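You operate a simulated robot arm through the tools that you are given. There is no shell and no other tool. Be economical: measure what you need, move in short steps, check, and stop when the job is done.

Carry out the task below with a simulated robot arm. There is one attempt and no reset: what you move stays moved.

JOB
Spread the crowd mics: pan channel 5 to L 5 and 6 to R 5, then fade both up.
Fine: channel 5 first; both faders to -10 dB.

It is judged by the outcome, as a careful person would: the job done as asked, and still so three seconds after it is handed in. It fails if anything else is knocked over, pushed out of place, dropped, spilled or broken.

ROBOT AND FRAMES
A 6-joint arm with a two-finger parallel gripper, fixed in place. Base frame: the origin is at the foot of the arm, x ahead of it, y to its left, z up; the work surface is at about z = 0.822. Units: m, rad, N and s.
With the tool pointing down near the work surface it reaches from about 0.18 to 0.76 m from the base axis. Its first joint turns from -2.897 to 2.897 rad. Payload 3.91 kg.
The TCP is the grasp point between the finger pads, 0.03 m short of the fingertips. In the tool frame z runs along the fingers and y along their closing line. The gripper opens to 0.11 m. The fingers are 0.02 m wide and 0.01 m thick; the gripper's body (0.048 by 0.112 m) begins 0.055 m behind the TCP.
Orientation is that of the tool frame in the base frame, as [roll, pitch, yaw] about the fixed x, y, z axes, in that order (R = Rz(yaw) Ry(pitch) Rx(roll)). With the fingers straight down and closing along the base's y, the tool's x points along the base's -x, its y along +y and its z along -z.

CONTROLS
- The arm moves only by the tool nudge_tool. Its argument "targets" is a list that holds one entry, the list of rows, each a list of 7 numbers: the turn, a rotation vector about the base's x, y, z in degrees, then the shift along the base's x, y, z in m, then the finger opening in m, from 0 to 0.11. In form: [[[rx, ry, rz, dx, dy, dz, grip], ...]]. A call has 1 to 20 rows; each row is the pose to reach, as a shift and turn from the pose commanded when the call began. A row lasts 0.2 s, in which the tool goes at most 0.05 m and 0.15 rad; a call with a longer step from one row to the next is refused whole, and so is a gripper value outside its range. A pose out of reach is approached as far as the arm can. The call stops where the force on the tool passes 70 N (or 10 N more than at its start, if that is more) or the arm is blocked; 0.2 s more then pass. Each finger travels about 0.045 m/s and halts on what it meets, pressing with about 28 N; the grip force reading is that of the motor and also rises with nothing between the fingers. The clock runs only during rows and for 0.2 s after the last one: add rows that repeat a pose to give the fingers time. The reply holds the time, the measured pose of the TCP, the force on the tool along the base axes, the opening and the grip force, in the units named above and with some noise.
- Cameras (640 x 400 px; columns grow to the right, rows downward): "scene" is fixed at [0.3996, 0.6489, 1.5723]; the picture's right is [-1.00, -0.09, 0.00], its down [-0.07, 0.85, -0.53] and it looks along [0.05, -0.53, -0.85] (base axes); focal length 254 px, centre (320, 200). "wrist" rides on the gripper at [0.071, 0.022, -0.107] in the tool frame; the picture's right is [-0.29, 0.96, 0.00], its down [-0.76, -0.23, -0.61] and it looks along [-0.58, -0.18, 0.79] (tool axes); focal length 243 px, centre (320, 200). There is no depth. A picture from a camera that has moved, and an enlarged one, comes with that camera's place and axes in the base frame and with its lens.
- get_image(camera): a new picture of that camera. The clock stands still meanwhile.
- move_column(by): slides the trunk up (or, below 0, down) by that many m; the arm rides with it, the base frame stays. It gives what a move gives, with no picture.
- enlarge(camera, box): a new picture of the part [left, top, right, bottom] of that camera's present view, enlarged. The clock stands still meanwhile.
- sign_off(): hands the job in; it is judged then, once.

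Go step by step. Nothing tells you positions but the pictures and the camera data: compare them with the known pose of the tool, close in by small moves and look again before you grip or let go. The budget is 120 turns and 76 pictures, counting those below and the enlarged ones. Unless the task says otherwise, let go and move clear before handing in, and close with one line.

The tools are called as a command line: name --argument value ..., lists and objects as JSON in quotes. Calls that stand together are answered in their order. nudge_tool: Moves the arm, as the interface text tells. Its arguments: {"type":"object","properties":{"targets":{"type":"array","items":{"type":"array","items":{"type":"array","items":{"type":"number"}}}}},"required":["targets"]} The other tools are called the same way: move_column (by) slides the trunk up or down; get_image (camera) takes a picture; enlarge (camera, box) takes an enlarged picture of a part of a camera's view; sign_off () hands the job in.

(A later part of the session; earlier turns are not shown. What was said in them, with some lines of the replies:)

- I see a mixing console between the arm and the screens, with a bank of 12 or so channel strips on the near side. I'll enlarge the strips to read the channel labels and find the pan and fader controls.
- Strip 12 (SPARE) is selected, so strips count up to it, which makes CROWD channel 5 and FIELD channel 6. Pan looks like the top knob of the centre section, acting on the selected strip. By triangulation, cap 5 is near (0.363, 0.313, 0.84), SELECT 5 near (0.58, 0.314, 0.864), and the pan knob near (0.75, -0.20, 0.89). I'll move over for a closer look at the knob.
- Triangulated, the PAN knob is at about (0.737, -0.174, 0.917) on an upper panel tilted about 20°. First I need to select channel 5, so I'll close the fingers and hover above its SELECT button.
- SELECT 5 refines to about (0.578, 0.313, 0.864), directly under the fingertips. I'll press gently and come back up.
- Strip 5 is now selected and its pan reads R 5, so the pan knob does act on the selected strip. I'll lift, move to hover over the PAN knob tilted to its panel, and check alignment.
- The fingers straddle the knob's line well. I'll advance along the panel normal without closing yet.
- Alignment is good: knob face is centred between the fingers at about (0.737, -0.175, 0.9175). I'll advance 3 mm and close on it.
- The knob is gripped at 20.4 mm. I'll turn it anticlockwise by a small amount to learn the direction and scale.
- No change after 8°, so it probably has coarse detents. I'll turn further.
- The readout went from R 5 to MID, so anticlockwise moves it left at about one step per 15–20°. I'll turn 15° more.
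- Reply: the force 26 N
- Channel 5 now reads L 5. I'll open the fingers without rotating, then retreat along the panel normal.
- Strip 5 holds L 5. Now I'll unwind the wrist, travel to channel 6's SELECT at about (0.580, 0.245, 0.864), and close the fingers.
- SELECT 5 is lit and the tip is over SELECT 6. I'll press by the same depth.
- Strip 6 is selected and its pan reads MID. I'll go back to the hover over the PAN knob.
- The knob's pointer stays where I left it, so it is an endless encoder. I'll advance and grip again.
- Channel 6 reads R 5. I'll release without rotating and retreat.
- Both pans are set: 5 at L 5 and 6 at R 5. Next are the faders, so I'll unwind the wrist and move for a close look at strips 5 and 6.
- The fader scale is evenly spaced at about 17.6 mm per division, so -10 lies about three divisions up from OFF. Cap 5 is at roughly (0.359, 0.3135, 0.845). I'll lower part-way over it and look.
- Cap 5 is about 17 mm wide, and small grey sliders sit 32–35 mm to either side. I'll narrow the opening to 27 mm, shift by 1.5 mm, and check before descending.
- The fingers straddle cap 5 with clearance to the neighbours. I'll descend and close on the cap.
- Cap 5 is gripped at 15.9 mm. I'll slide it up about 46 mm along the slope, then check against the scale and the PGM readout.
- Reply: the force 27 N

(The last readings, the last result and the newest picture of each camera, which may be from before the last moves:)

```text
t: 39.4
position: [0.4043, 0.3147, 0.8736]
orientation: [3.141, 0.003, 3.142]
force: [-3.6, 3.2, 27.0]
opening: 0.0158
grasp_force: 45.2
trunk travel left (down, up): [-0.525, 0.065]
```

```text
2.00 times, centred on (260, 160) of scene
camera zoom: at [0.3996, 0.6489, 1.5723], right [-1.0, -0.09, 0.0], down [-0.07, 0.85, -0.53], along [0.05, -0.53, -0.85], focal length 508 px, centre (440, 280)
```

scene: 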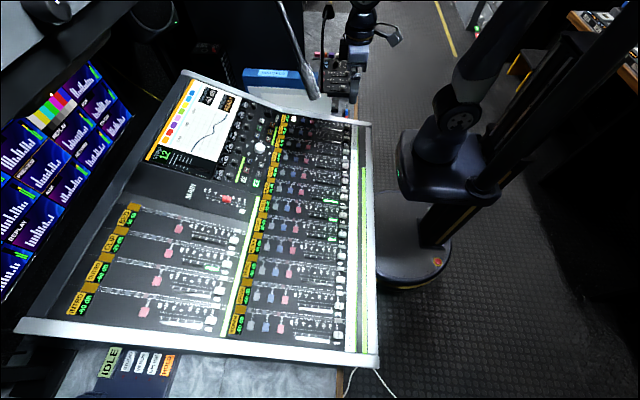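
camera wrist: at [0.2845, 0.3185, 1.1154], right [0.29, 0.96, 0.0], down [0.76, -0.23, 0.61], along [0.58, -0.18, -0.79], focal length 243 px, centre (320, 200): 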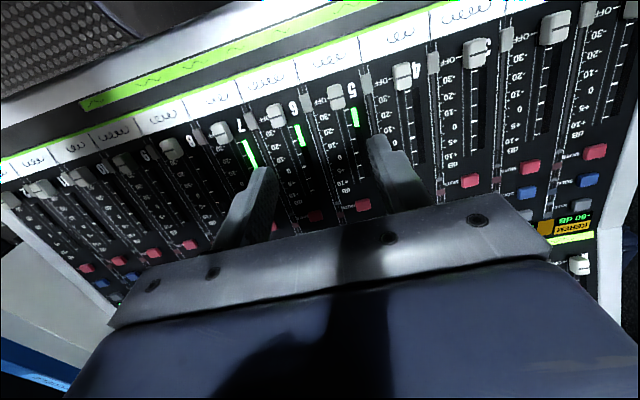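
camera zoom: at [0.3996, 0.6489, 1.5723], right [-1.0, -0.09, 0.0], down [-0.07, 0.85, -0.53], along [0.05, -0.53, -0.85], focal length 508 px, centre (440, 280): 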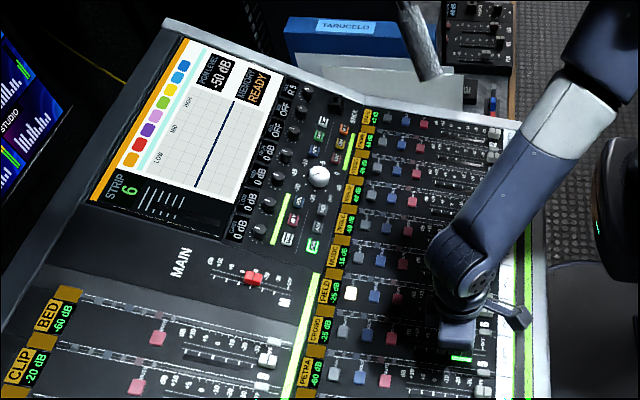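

There is 27 N upward on the tool, so the tips are dragging; I'll raise slightly. I'll also read the displays.

nudge_tool --targets '[[[0, 0, 0, 0, 0, 0.0015, 0.012], [0, 0, 0, 0, 0, 0.0025, 0.012]]]'

enlarge --camera "scene" --box '[220, 60, 310, 120]'

enlarge --camera "scene" --box '[220, 180, 350, 280]'

```text
t: 40.0
position: [0.4039, 0.3148, 0.8736]
orientation: [-3.141, 0.001, -3.139]
force: [-0.3, 6.2, 2.8]
opening: 0.0156
grasp_force: 44.6
trunk travel left (down, up): [-0.525, 0.065]
```

```text
6.67 times, centred on (265, 90) of scene
camera zoom: at [0.3996, 0.6489, 1.5723], right [-1.0, -0.09, 0.0], down [-0.07, 0.85, -0.53], along [0.05, -0.53, -0.85], focal length 1694 px, centre (687, 933)
```

zoom: 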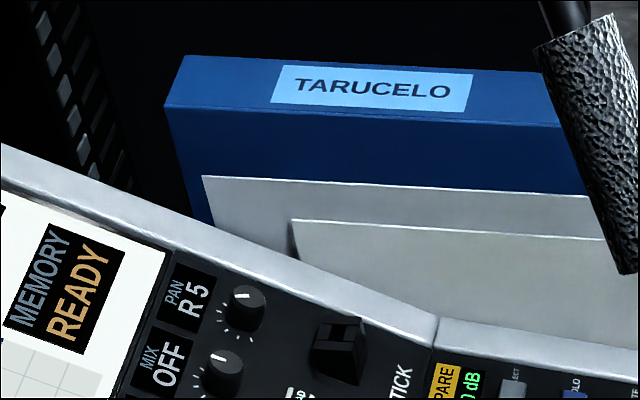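

```text
4.00 times, centred on (285, 230) of scene
camera zoom: at [0.3996, 0.6489, 1.5723], right [-1.0, -0.09, 0.0], down [-0.07, 0.85, -0.53], along [0.05, -0.53, -0.85], focal length 1017 px, centre (460, 80)
```

zoom: 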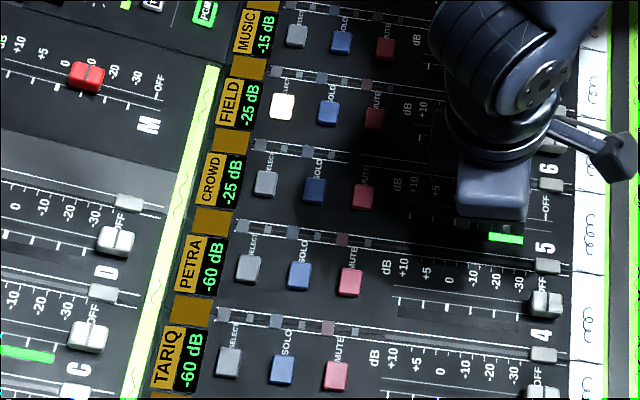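

MAIN sits near -10 dB. PGM read -50, so fader 5 is at about -15, and geometry agrees it needs about 7 mm more. I'll move 7 mm.

nudge_tool --targets '[[[0, 0, 0, 0.004, 0, 0.0005, 0.012], [0, 0, 0, 0.007, 0, 0.001, 0.012], [0, 0, 0, 0.007, 0, 0.001, 0.012]]]'

enlarge --camera "wrist" --box '[240, 80, 400, 190]'

enlarge --camera "scene" --box '[140, 70, 300, 170]'

```text
t: 40.8
position: [0.4117, 0.3153, 0.8754]
orientation: [-3.14, -0.003, -3.14]
force: [-0.3, 8.0, -6.8]
opening: 0.0157
grasp_force: 44.9
trunk travel left (down, up): [-0.525, 0.065]
```

```text
3.64 times, centred on (320, 135) of wrist
camera zoom: at [0.3394, 0.3365, 0.9839], right [0.29, 0.96, 0.0], down [0.76, -0.23, 0.61], along [0.58, -0.18, -0.79], focal length 882 px, centre (320, 436)
```

zoom: 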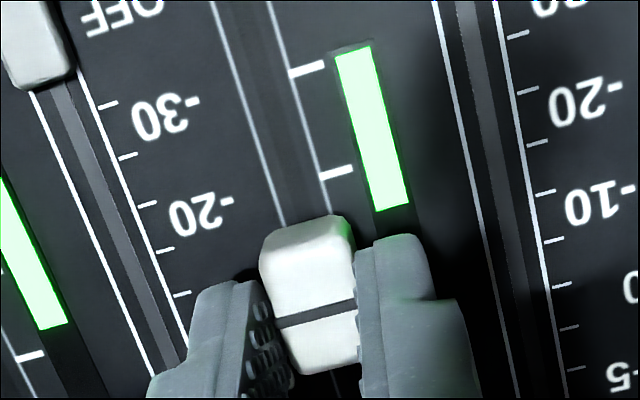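

```text
4.00 times, centred on (220, 120) of scene
camera zoom: at [0.3996, 0.6489, 1.5723], right [-1.0, -0.09, 0.0], down [-0.07, 0.85, -0.53], along [0.05, -0.53, -0.85], focal length 1017 px, centre (720, 520)
```

zoom: 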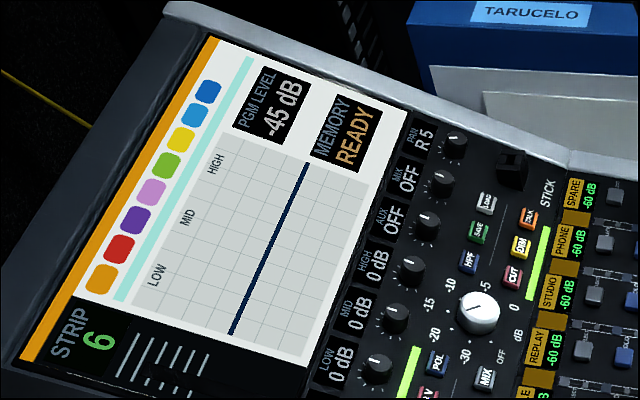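

PGM now reads -45, matching -10 dB. I'll release, lift clear, and place the camera directly over the cap to check the line without parallax.

nudge_tool --targets '[[[0, 0, 0, 0, 0, 0, 0.02], [0, 0, 0, 0, 0, 0, 0.027], [0, 0, 0, 0, 0, 0, 0.027], [0, 0, 0, 0, 0, 0.02, 0.027], [0, 0, 0, 0, 0, 0.06, 0.027], [0, 0, 0, 0.03, -0.01, 0.1, 0.027], [0, 0, 0, 0.06, -0.02, 0.1, 0.027], [0, 0, 0, 0.078, -0.02, 0.1, 0.027], [0, 0, 0, 0.078, -0.02, 0.1, 0.027]]]'

enlarge --camera "wrist" --box '[220, 0, 420, 125]'

enlarge --camera "scene" --box '[305, 205, 355, 245]'

```text
refused: row 6 steps farther than a row can; nothing moved
```

```text
3.20 times, centred on (320, 62) of wrist
camera zoom: at [0.3394, 0.3365, 0.9839], right [0.29, 0.96, 0.0], down [0.76, -0.23, 0.61], along [0.58, -0.18, -0.79], focal length 776 px, centre (320, 640)
```

zoom: 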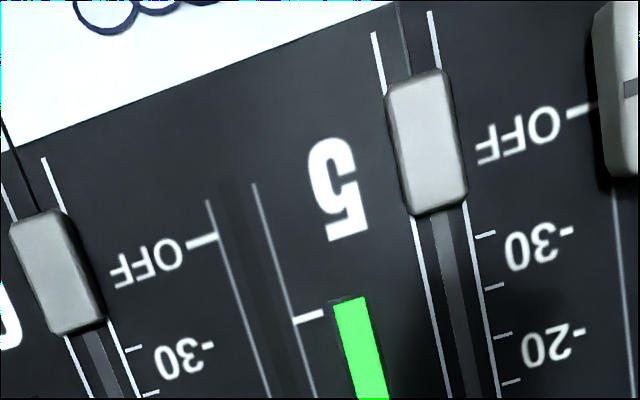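

```text
10.00 times, centred on (330, 225) of scene
camera zoom: at [0.3996, 0.6489, 1.5723], right [-1.0, -0.09, 0.0], down [-0.07, 0.85, -0.53], along [0.05, -0.53, -0.85], focal length 2542 px, centre (220, -50)
```

zoom: 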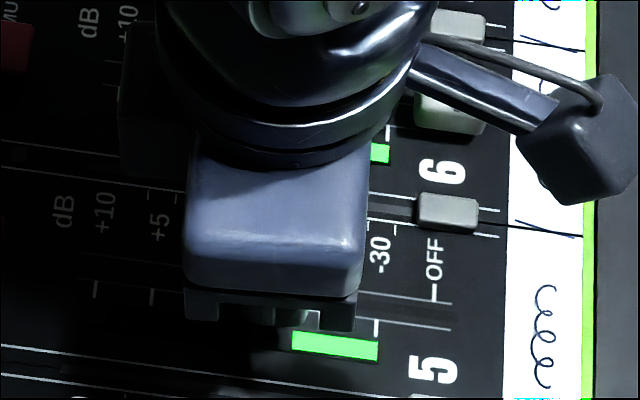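

nudge_tool --targets '[[[0, 0, 0, 0, 0, 0, 0.02], [0, 0, 0, 0, 0, 0, 0.027], [0, 0, 0, 0, 0, 0, 0.027], [0, 0, 0, 0, 0, 0.02, 0.027], [0, 0, 0, 0, 0, 0.06, 0.027], [0, 0, 0, 0.02, -0.01, 0.09, 0.027], [0, 0, 0, 0.05, -0.02, 0.1, 0.027], [0, 0, 0, 0.078, -0.02, 0.1, 0.027], [0, 0, 0, 0.078, -0.02, 0.1, 0.027]]]'

enlarge --camera "wrist" --box '[220, 0, 420, 125]'

enlarge --camera "scene" --box '[305, 205, 355, 245]'

```text
t: 42.8
position: [0.4893, 0.2934, 0.9764]
orientation: [-3.141, 0.001, -3.141]
force: [0.0, 0.2, -0.4]
opening: 0.027
grasp_force: 0.1
trunk travel left (down, up): [-0.525, 0.065]
```

```text
3.20 times, centred on (320, 62) of wrist
camera zoom: at [0.4173, 0.3159, 1.0848], right [0.29, 0.96, 0.0], down [0.76, -0.23, 0.61], along [0.58, -0.18, -0.79], focal length 776 px, centre (320, 640)
```

zoom: 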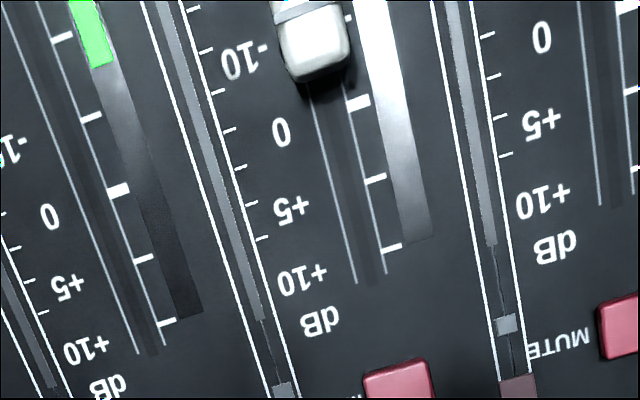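

```text
10.00 times, centred on (330, 225) of scene
camera zoom: at [0.3996, 0.6489, 1.5723], right [-1.0, -0.09, 0.0], down [-0.07, 0.85, -0.53], along [0.05, -0.53, -0.85], focal length 2542 px, centre (220, -50)
```

zoom: 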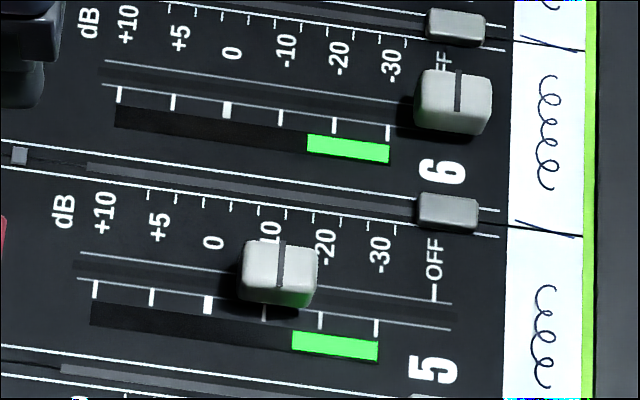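

From the scene camera the cap moved three divisions, as intended. I'll shift the wrist camera onto the cap's normal for a cleaner check.

nudge_tool --targets '[[[0, 0, 0, -0.03, 0.0, 0, 0.027], [0, 0, 0, -0.036, 0.0, 0, 0.027], [0, 0, 0, -0.036, 0.0, 0, 0.027]]]'

enlarge --camera "wrist" --box '[220, 0, 420, 125]'

enlarge --camera "scene" --box '[140, 70, 300, 170]'

```text
t: 43.6
position: [0.4542, 0.295, 0.9745]
orientation: [3.141, 0.0, -3.141]
force: [-0.1, 0.9, 0.2]
opening: 0.0268
grasp_force: 0.0
trunk travel left (down, up): [-0.525, 0.065]
```

```text
3.20 times, centred on (320, 62) of wrist
camera zoom: at [0.381, 0.3158, 1.0844], right [0.29, 0.96, 0.0], down [0.76, -0.23, 0.61], along [0.58, -0.18, -0.79], focal length 776 px, centre (320, 640)
```

zoom: 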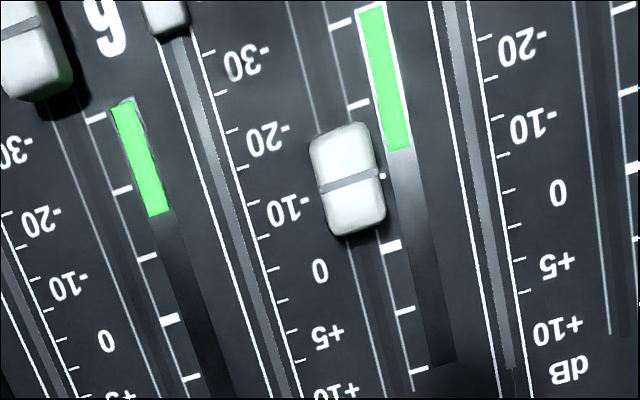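

```text
4.00 times, centred on (220, 120) of scene
camera zoom: at [0.3996, 0.6489, 1.5723], right [-1.0, -0.09, 0.0], down [-0.07, 0.85, -0.53], along [0.05, -0.53, -0.85], focal length 1017 px, centre (720, 520)
```

zoom: 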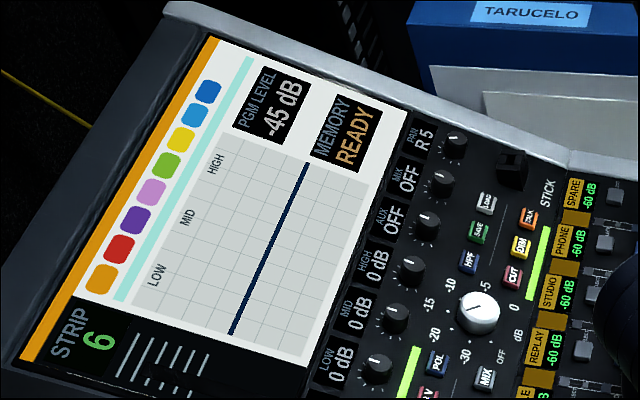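

Cap 5's line is within about 1 mm of the -10 tick and PGM reads -45, so channel 5 is done. I'll move to hover over cap 6 at about (0.358, 0.2455).

nudge_tool --targets '[[[0, 0, 0, -0.035, -0.02, 0, 0.027], [0, 0, 0, -0.07, -0.04, 0, 0.027], [0, 0, 0, -0.096, -0.0495, -0.02, 0.027], [0, 0, 0, -0.096, -0.0495, -0.06, 0.027], [0, 0, 0, -0.096, -0.0495, -0.088, 0.027], [0, 0, 0, -0.096, -0.0495, -0.088, 0.027]]]'

enlarge --camera "wrist" --box '[240, 80, 400, 190]'

```text
t: 45.0
position: [0.3565, 0.2443, 0.8873]
orientation: [-3.141, -0.001, 3.141]
force: [0.4, 0.8, -0.6]
opening: 0.027
grasp_force: 0.1
trunk travel left (down, up): [-0.525, 0.065]
```

```text
3.64 times, centred on (320, 135) of wrist
camera zoom: at [0.2842, 0.266, 0.9965], right [0.29, 0.96, 0.0], down [0.76, -0.23, 0.61], along [0.58, -0.18, -0.79], focal length 882 px, centre (320, 436)
```

zoom: 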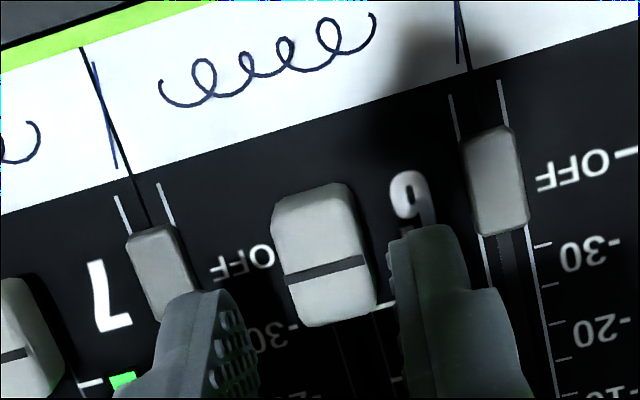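

Cap 6 is centred between the fingers. I'll descend and grip as before.

nudge_tool --targets '[[[0, 0, 0, 0.001, 0.0005, -0.01, 0.027], [0, 0, 0, 0.001, 0.0005, -0.0195, 0.027], [0, 0, 0, 0.001, 0.0005, -0.0195, 0.027], [0, 0, 0, 0.001, 0.0005, -0.0195, 0.012], [0, 0, 0, 0.001, 0.0005, -0.0195, 0.012], [0, 0, 0, 0.001, 0.0005, -0.0195, 0.012]]]'

enlarge --camera "wrist" --box '[240, 80, 400, 190]'

```text
t: 46.4
position: [0.3585, 0.2457, 0.8673]
orientation: [-3.141, 0.0, -3.141]
force: [0.2, -2.1, -1.4]
opening: 0.0157
grasp_force: 45.3
trunk travel left (down, up): [-0.525, 0.065]
```

```text
3.64 times, centred on (320, 135) of wrist
camera zoom: at [0.286, 0.2664, 0.9767], right [0.29, 0.96, 0.0], down [0.76, -0.23, 0.61], along [0.58, -0.18, -0.79], focal length 882 px, centre (320, 436)
```

zoom: 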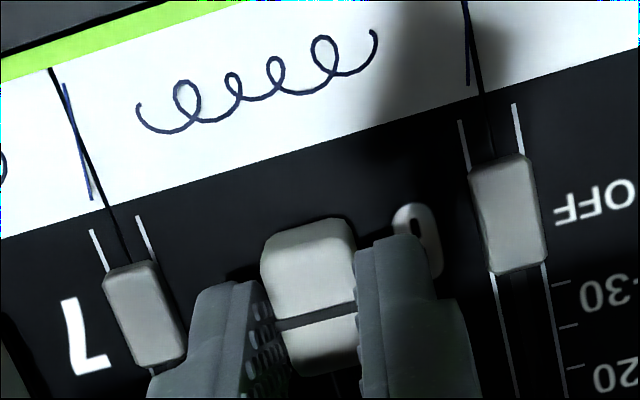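

Gripped at 15.7 mm. I'll slide by 53.5 mm, rising along the slope.

nudge_tool --targets '[[[0, 0, 0, 0.01, 0, 0.0014, 0.012], [0, 0, 0, 0.02, 0, 0.0029, 0.012], [0, 0, 0, 0.03, 0, 0.0044, 0.012], [0, 0, 0, 0.04, 0, 0.006, 0.012], [0, 0, 0, 0.048, 0, 0.0074, 0.012], [0, 0, 0, 0.0535, 0, 0.0082, 0.012], [0, 0, 0, 0.0535, 0, 0.0082, 0.012]]]'

enlarge --camera "scene" --box '[140, 70, 300, 170]'

```text
t: 48.0
position: [0.4131, 0.2452, 0.8749]
orientation: [-3.138, -0.001, 3.141]
force: [2.3, -8.2, -23.8]
opening: 0.0154
grasp_force: 44.8
trunk travel left (down, up): [-0.525, 0.065]
```

```text
4.00 times, centred on (220, 120) of scene
camera zoom: at [0.3996, 0.6489, 1.5723], right [-1.0, -0.09, 0.0], down [-0.07, 0.85, -0.53], along [0.05, -0.53, -0.85], focal length 1017 px, centre (720, 520)
```

zoom: 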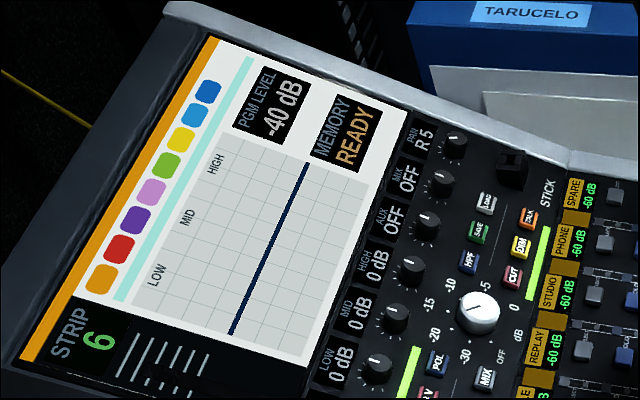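

PGM reads -40, consistent with two sources at -10. I'll relieve the upward pull, release, lift, and view both caps from above.

nudge_tool --targets '[[[0, 0, 0, 0, 0, -0.0015, 0.012], [0, 0, 0, 0, 0, -0.0015, 0.022], [0, 0, 0, 0, 0, -0.0015, 0.027], [0, 0, 0, 0, 0, -0.0015, 0.027], [0, 0, 0, 0, 0, 0.02, 0.027], [0, 0, 0, 0, 0, 0.06, 0.027], [0, 0, 0, 0.02, 0, 0.09, 0.027], [0, 0, 0, 0.042, 0.0, 0.1, 0.027], [0, 0, 0, 0.042, 0.0, 0.1, 0.027]]]'

enlarge --camera "wrist" --box '[220, 0, 420, 125]'

enlarge --camera "scene" --box '[305, 195, 355, 245]'

```text
t: 50.0
position: [0.4544, 0.2453, 0.9762]
orientation: [3.141, -0.001, -3.141]
force: [-0.2, 0.6, 0.2]
opening: 0.0272
grasp_force: 0.0
trunk travel left (down, up): [-0.525, 0.065]
```

```text
3.20 times, centred on (320, 62) of wrist
camera zoom: at [0.3828, 0.2669, 1.0857], right [0.29, 0.96, 0.0], down [0.76, -0.23, 0.61], along [0.58, -0.18, -0.79], focal length 776 px, centre (320, 640)
```

zoom: 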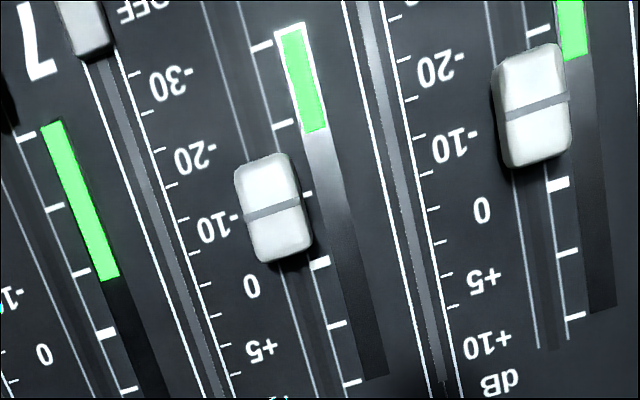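

```text
8.00 times, centred on (330, 220) of scene
camera zoom: at [0.3996, 0.6489, 1.5723], right [-1.0, -0.09, 0.0], down [-0.07, 0.85, -0.53], along [0.05, -0.53, -0.85], focal length 2033 px, centre (240, 40)
```

zoom: 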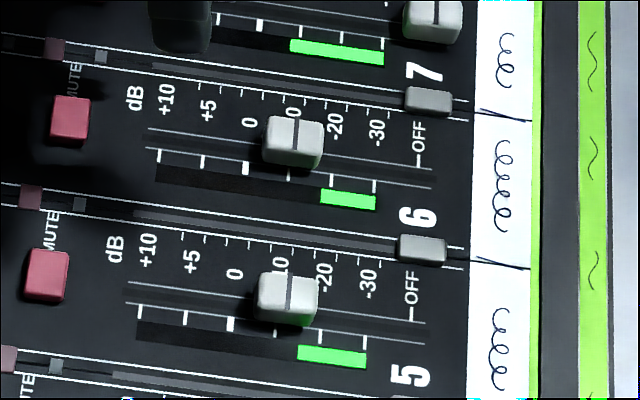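

Cap 6 looks slightly past -10 (toward 0) and cap 5 about right. I'll enlarge more to measure both precisely.

enlarge --camera "wrist" --box '[270, 30, 330, 90]'

enlarge --camera "wrist" --box '[345, 0, 405, 60]'

enlarge --camera "scene" --box '[315, 205, 345, 240]'

```text
6.67 times, centred on (300, 60) of wrist
camera zoom: at [0.3828, 0.2669, 1.0857], right [0.29, 0.96, 0.0], down [0.76, -0.23, 0.61], along [0.58, -0.18, -0.79], focal length 1618 px, centre (453, 1133)
```

zoom: 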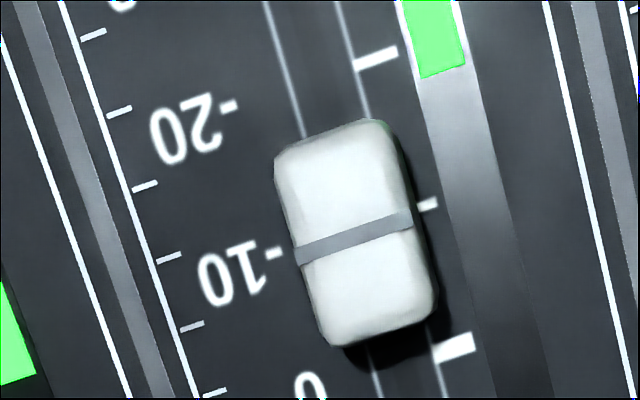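

```text
6.67 times, centred on (375, 30) of wrist
camera zoom: at [0.3828, 0.2669, 1.0857], right [0.29, 0.96, 0.0], down [0.76, -0.23, 0.61], along [0.58, -0.18, -0.79], focal length 1618 px, centre (-47, 1333)
```

zoom: 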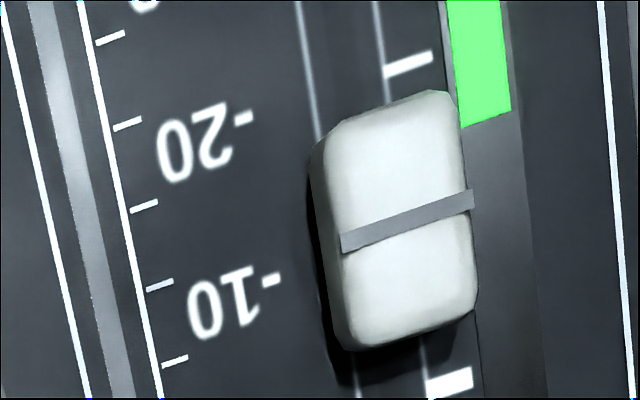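

```text
11.43 times, centred on (330, 222) of scene
camera zoom: at [0.3996, 0.6489, 1.5723], right [-1.0, -0.09, 0.0], down [-0.07, 0.85, -0.53], along [0.05, -0.53, -0.85], focal length 2905 px, centre (206, -57)
```

zoom: 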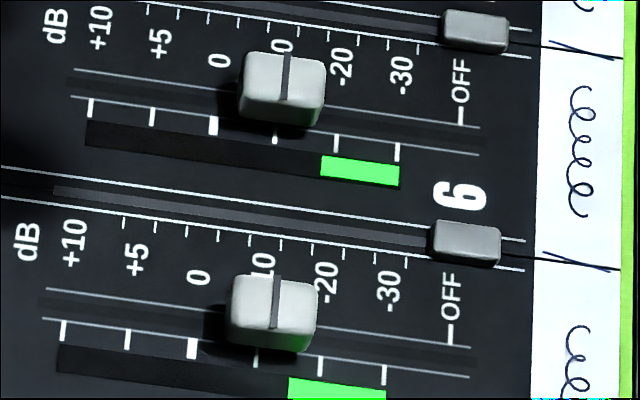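

Measured with parallax corrected, cap 5 is at about -10.5 dB and cap 6 at about -9.1 dB. I'll regrip cap 6 and bring it back about 1.5 mm.

nudge_tool --targets '[[[0, 0, 0, -0.03, 0, -0.02, 0.027], [0, 0, 0, -0.042, 0, -0.055, 0.027], [0, 0, 0, -0.042, 0, -0.085, 0.027], [0, 0, 0, -0.042, 0, -0.101, 0.027], [0, 0, 0, -0.042, 0, -0.101, 0.027], [0, 0, 0, -0.042, 0, -0.101, 0.012], [0, 0, 0, -0.042, 0, -0.101, 0.012], [0, 0, 0, -0.042, 0, -0.101, 0.012]]]'

nudge_tool --targets '[[[0, 0, 0, -0.0015, 0, -0.0002, 0.012], [0, 0, 0, -0.0015, 0, -0.0002, 0.012]]]'

nudge_tool --targets '[[[0, 0, 0, 0, 0, 0, 0.022], [0, 0, 0, 0, 0, 0, 0.027], [0, 0, 0, 0, 0, 0, 0.027], [0, 0, 0, 0, 0, 0.02, 0.027], [0, 0, 0, 0, 0, 0.06, 0.027], [0, 0, 0, 0.02, 0, 0.09, 0.027], [0, 0, 0, 0.0435, 0.0, 0.1, 0.027], [0, 0, 0, 0.0435, 0.0, 0.1, 0.027]]]'

enlarge --camera "wrist" --box '[270, 30, 330, 90]'

enlarge --camera "scene" --box '[315, 205, 345, 240]'

```text
t: 51.8
position: [0.4118, 0.2448, 0.8755]
orientation: [3.141, 0.0, 3.14]
force: [-0.2, -4.1, -2.2]
opening: 0.0157
grasp_force: 45.2
trunk travel left (down, up): [-0.525, 0.065]
```

```text
t: 52.4
position: [0.4115, 0.2454, 0.8762]
orientation: [3.141, 0.001, -3.14]
force: [0.6, -4.6, -1.4]
opening: 0.0159
grasp_force: 45.4
trunk travel left (down, up): [-0.525, 0.065]
```

```text
t: 54.2
position: [0.4548, 0.2464, 0.9744]
orientation: [-3.14, 0.0, -3.142]
force: [-0.7, -0.3, 0.2]
opening: 0.027
grasp_force: 0.2
trunk travel left (down, up): [-0.525, 0.065]
```

```text
6.67 times, centred on (300, 60) of wrist
camera zoom: at [0.3828, 0.2667, 1.0838], right [0.29, 0.96, 0.0], down [0.76, -0.23, 0.61], along [0.58, -0.18, -0.79], focal length 1618 px, centre (453, 1133)
```

zoom: 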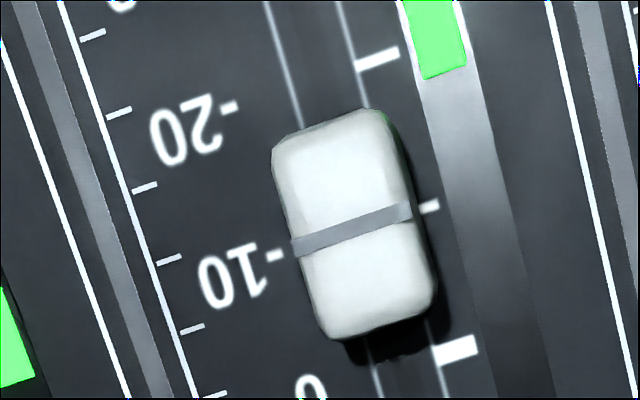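

```text
11.43 times, centred on (330, 222) of scene
camera zoom: at [0.3996, 0.6489, 1.5723], right [-1.0, -0.09, 0.0], down [-0.07, 0.85, -0.53], along [0.05, -0.53, -0.85], focal length 2905 px, centre (206, -57)
```

zoom: 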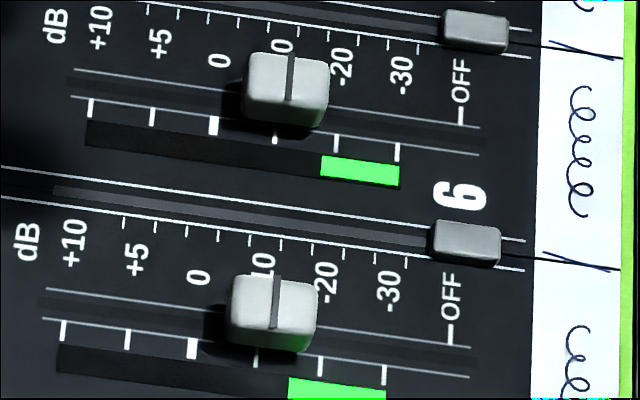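

Cap 6 now sits within about 0.6 mm of the -10 tick, and cap 5 within about 1 mm. I'll retreat upwards and do a final check of the whole console.

nudge_tool --targets '[[[0, 0, 0, -0.02, -0.02, 0.04, 0.027], [0, 0, 0, -0.04, -0.05, 0.07, 0.04], [0, 0, 0, -0.06, -0.09, 0.09, 0.06], [0, 0, 0, -0.08, -0.13, 0.11, 0.06], [0, 0, 0, -0.09, -0.17, 0.13, 0.06], [0, 0, 0, -0.09, -0.21, 0.15, 0.06], [0, 0, 0, -0.09, -0.24, 0.17, 0.06], [0, 0, 0, -0.09, -0.24, 0.17, 0.06]]]'

enlarge --camera "scene" --box '[140, 60, 380, 210]'

enlarge --camera "scene" --box '[220, 180, 380, 280]'

get_image --camera "scene"

```text
t: 56.0
position: [0.3644, 0.0046, 1.1445]
orientation: [-3.141, 0.001, 3.141]
force: [0.0, -0.3, 0.4]
opening: 0.0601
grasp_force: 0.1
trunk travel left (down, up): [-0.525, 0.065]
```

```text
2.67 times, centred on (260, 135) of scene
camera zoom: at [0.3996, 0.6489, 1.5723], right [-1.0, -0.09, 0.0], down [-0.07, 0.85, -0.53], along [0.05, -0.53, -0.85], focal length 678 px, centre (480, 373)
```

zoom: 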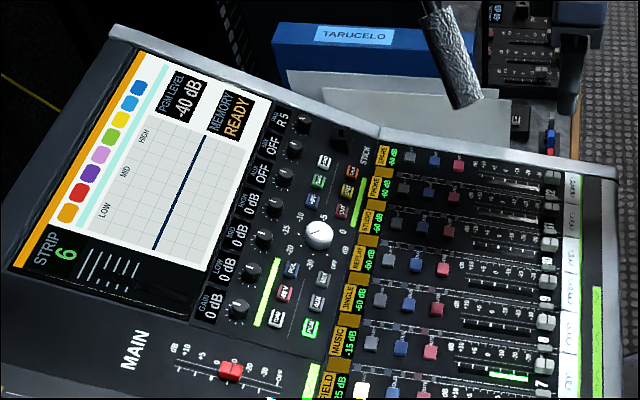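

```text
4.00 times, centred on (300, 230) of scene
camera zoom: at [0.3996, 0.6489, 1.5723], right [-1.0, -0.09, 0.0], down [-0.07, 0.85, -0.53], along [0.05, -0.53, -0.85], focal length 1017 px, centre (400, 80)
```

zoom: 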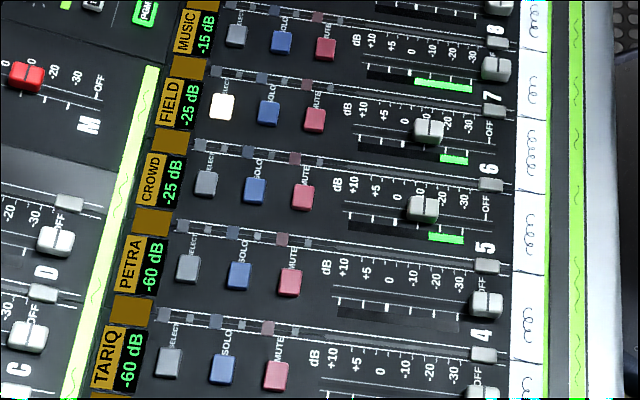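

```text
14 pictures are left
```

scene: 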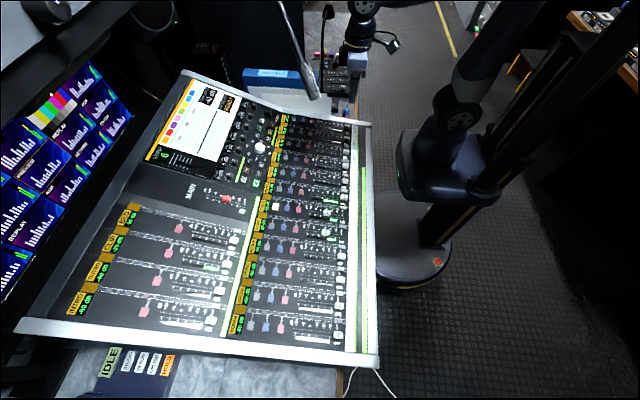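

Both faders are at -10, the pans read L 5 and R 5 when set, and nothing else has changed apart from strip 6 staying selected. The arm is clear, so I'm handing in.

sign_off

```text
The job is handed in.
```

Channel 5 is panned L 5 and channel 6 R 5. Both faders are up to -10 dB, within about 1 dB by eye against the scale, with channel 5 done first each time.
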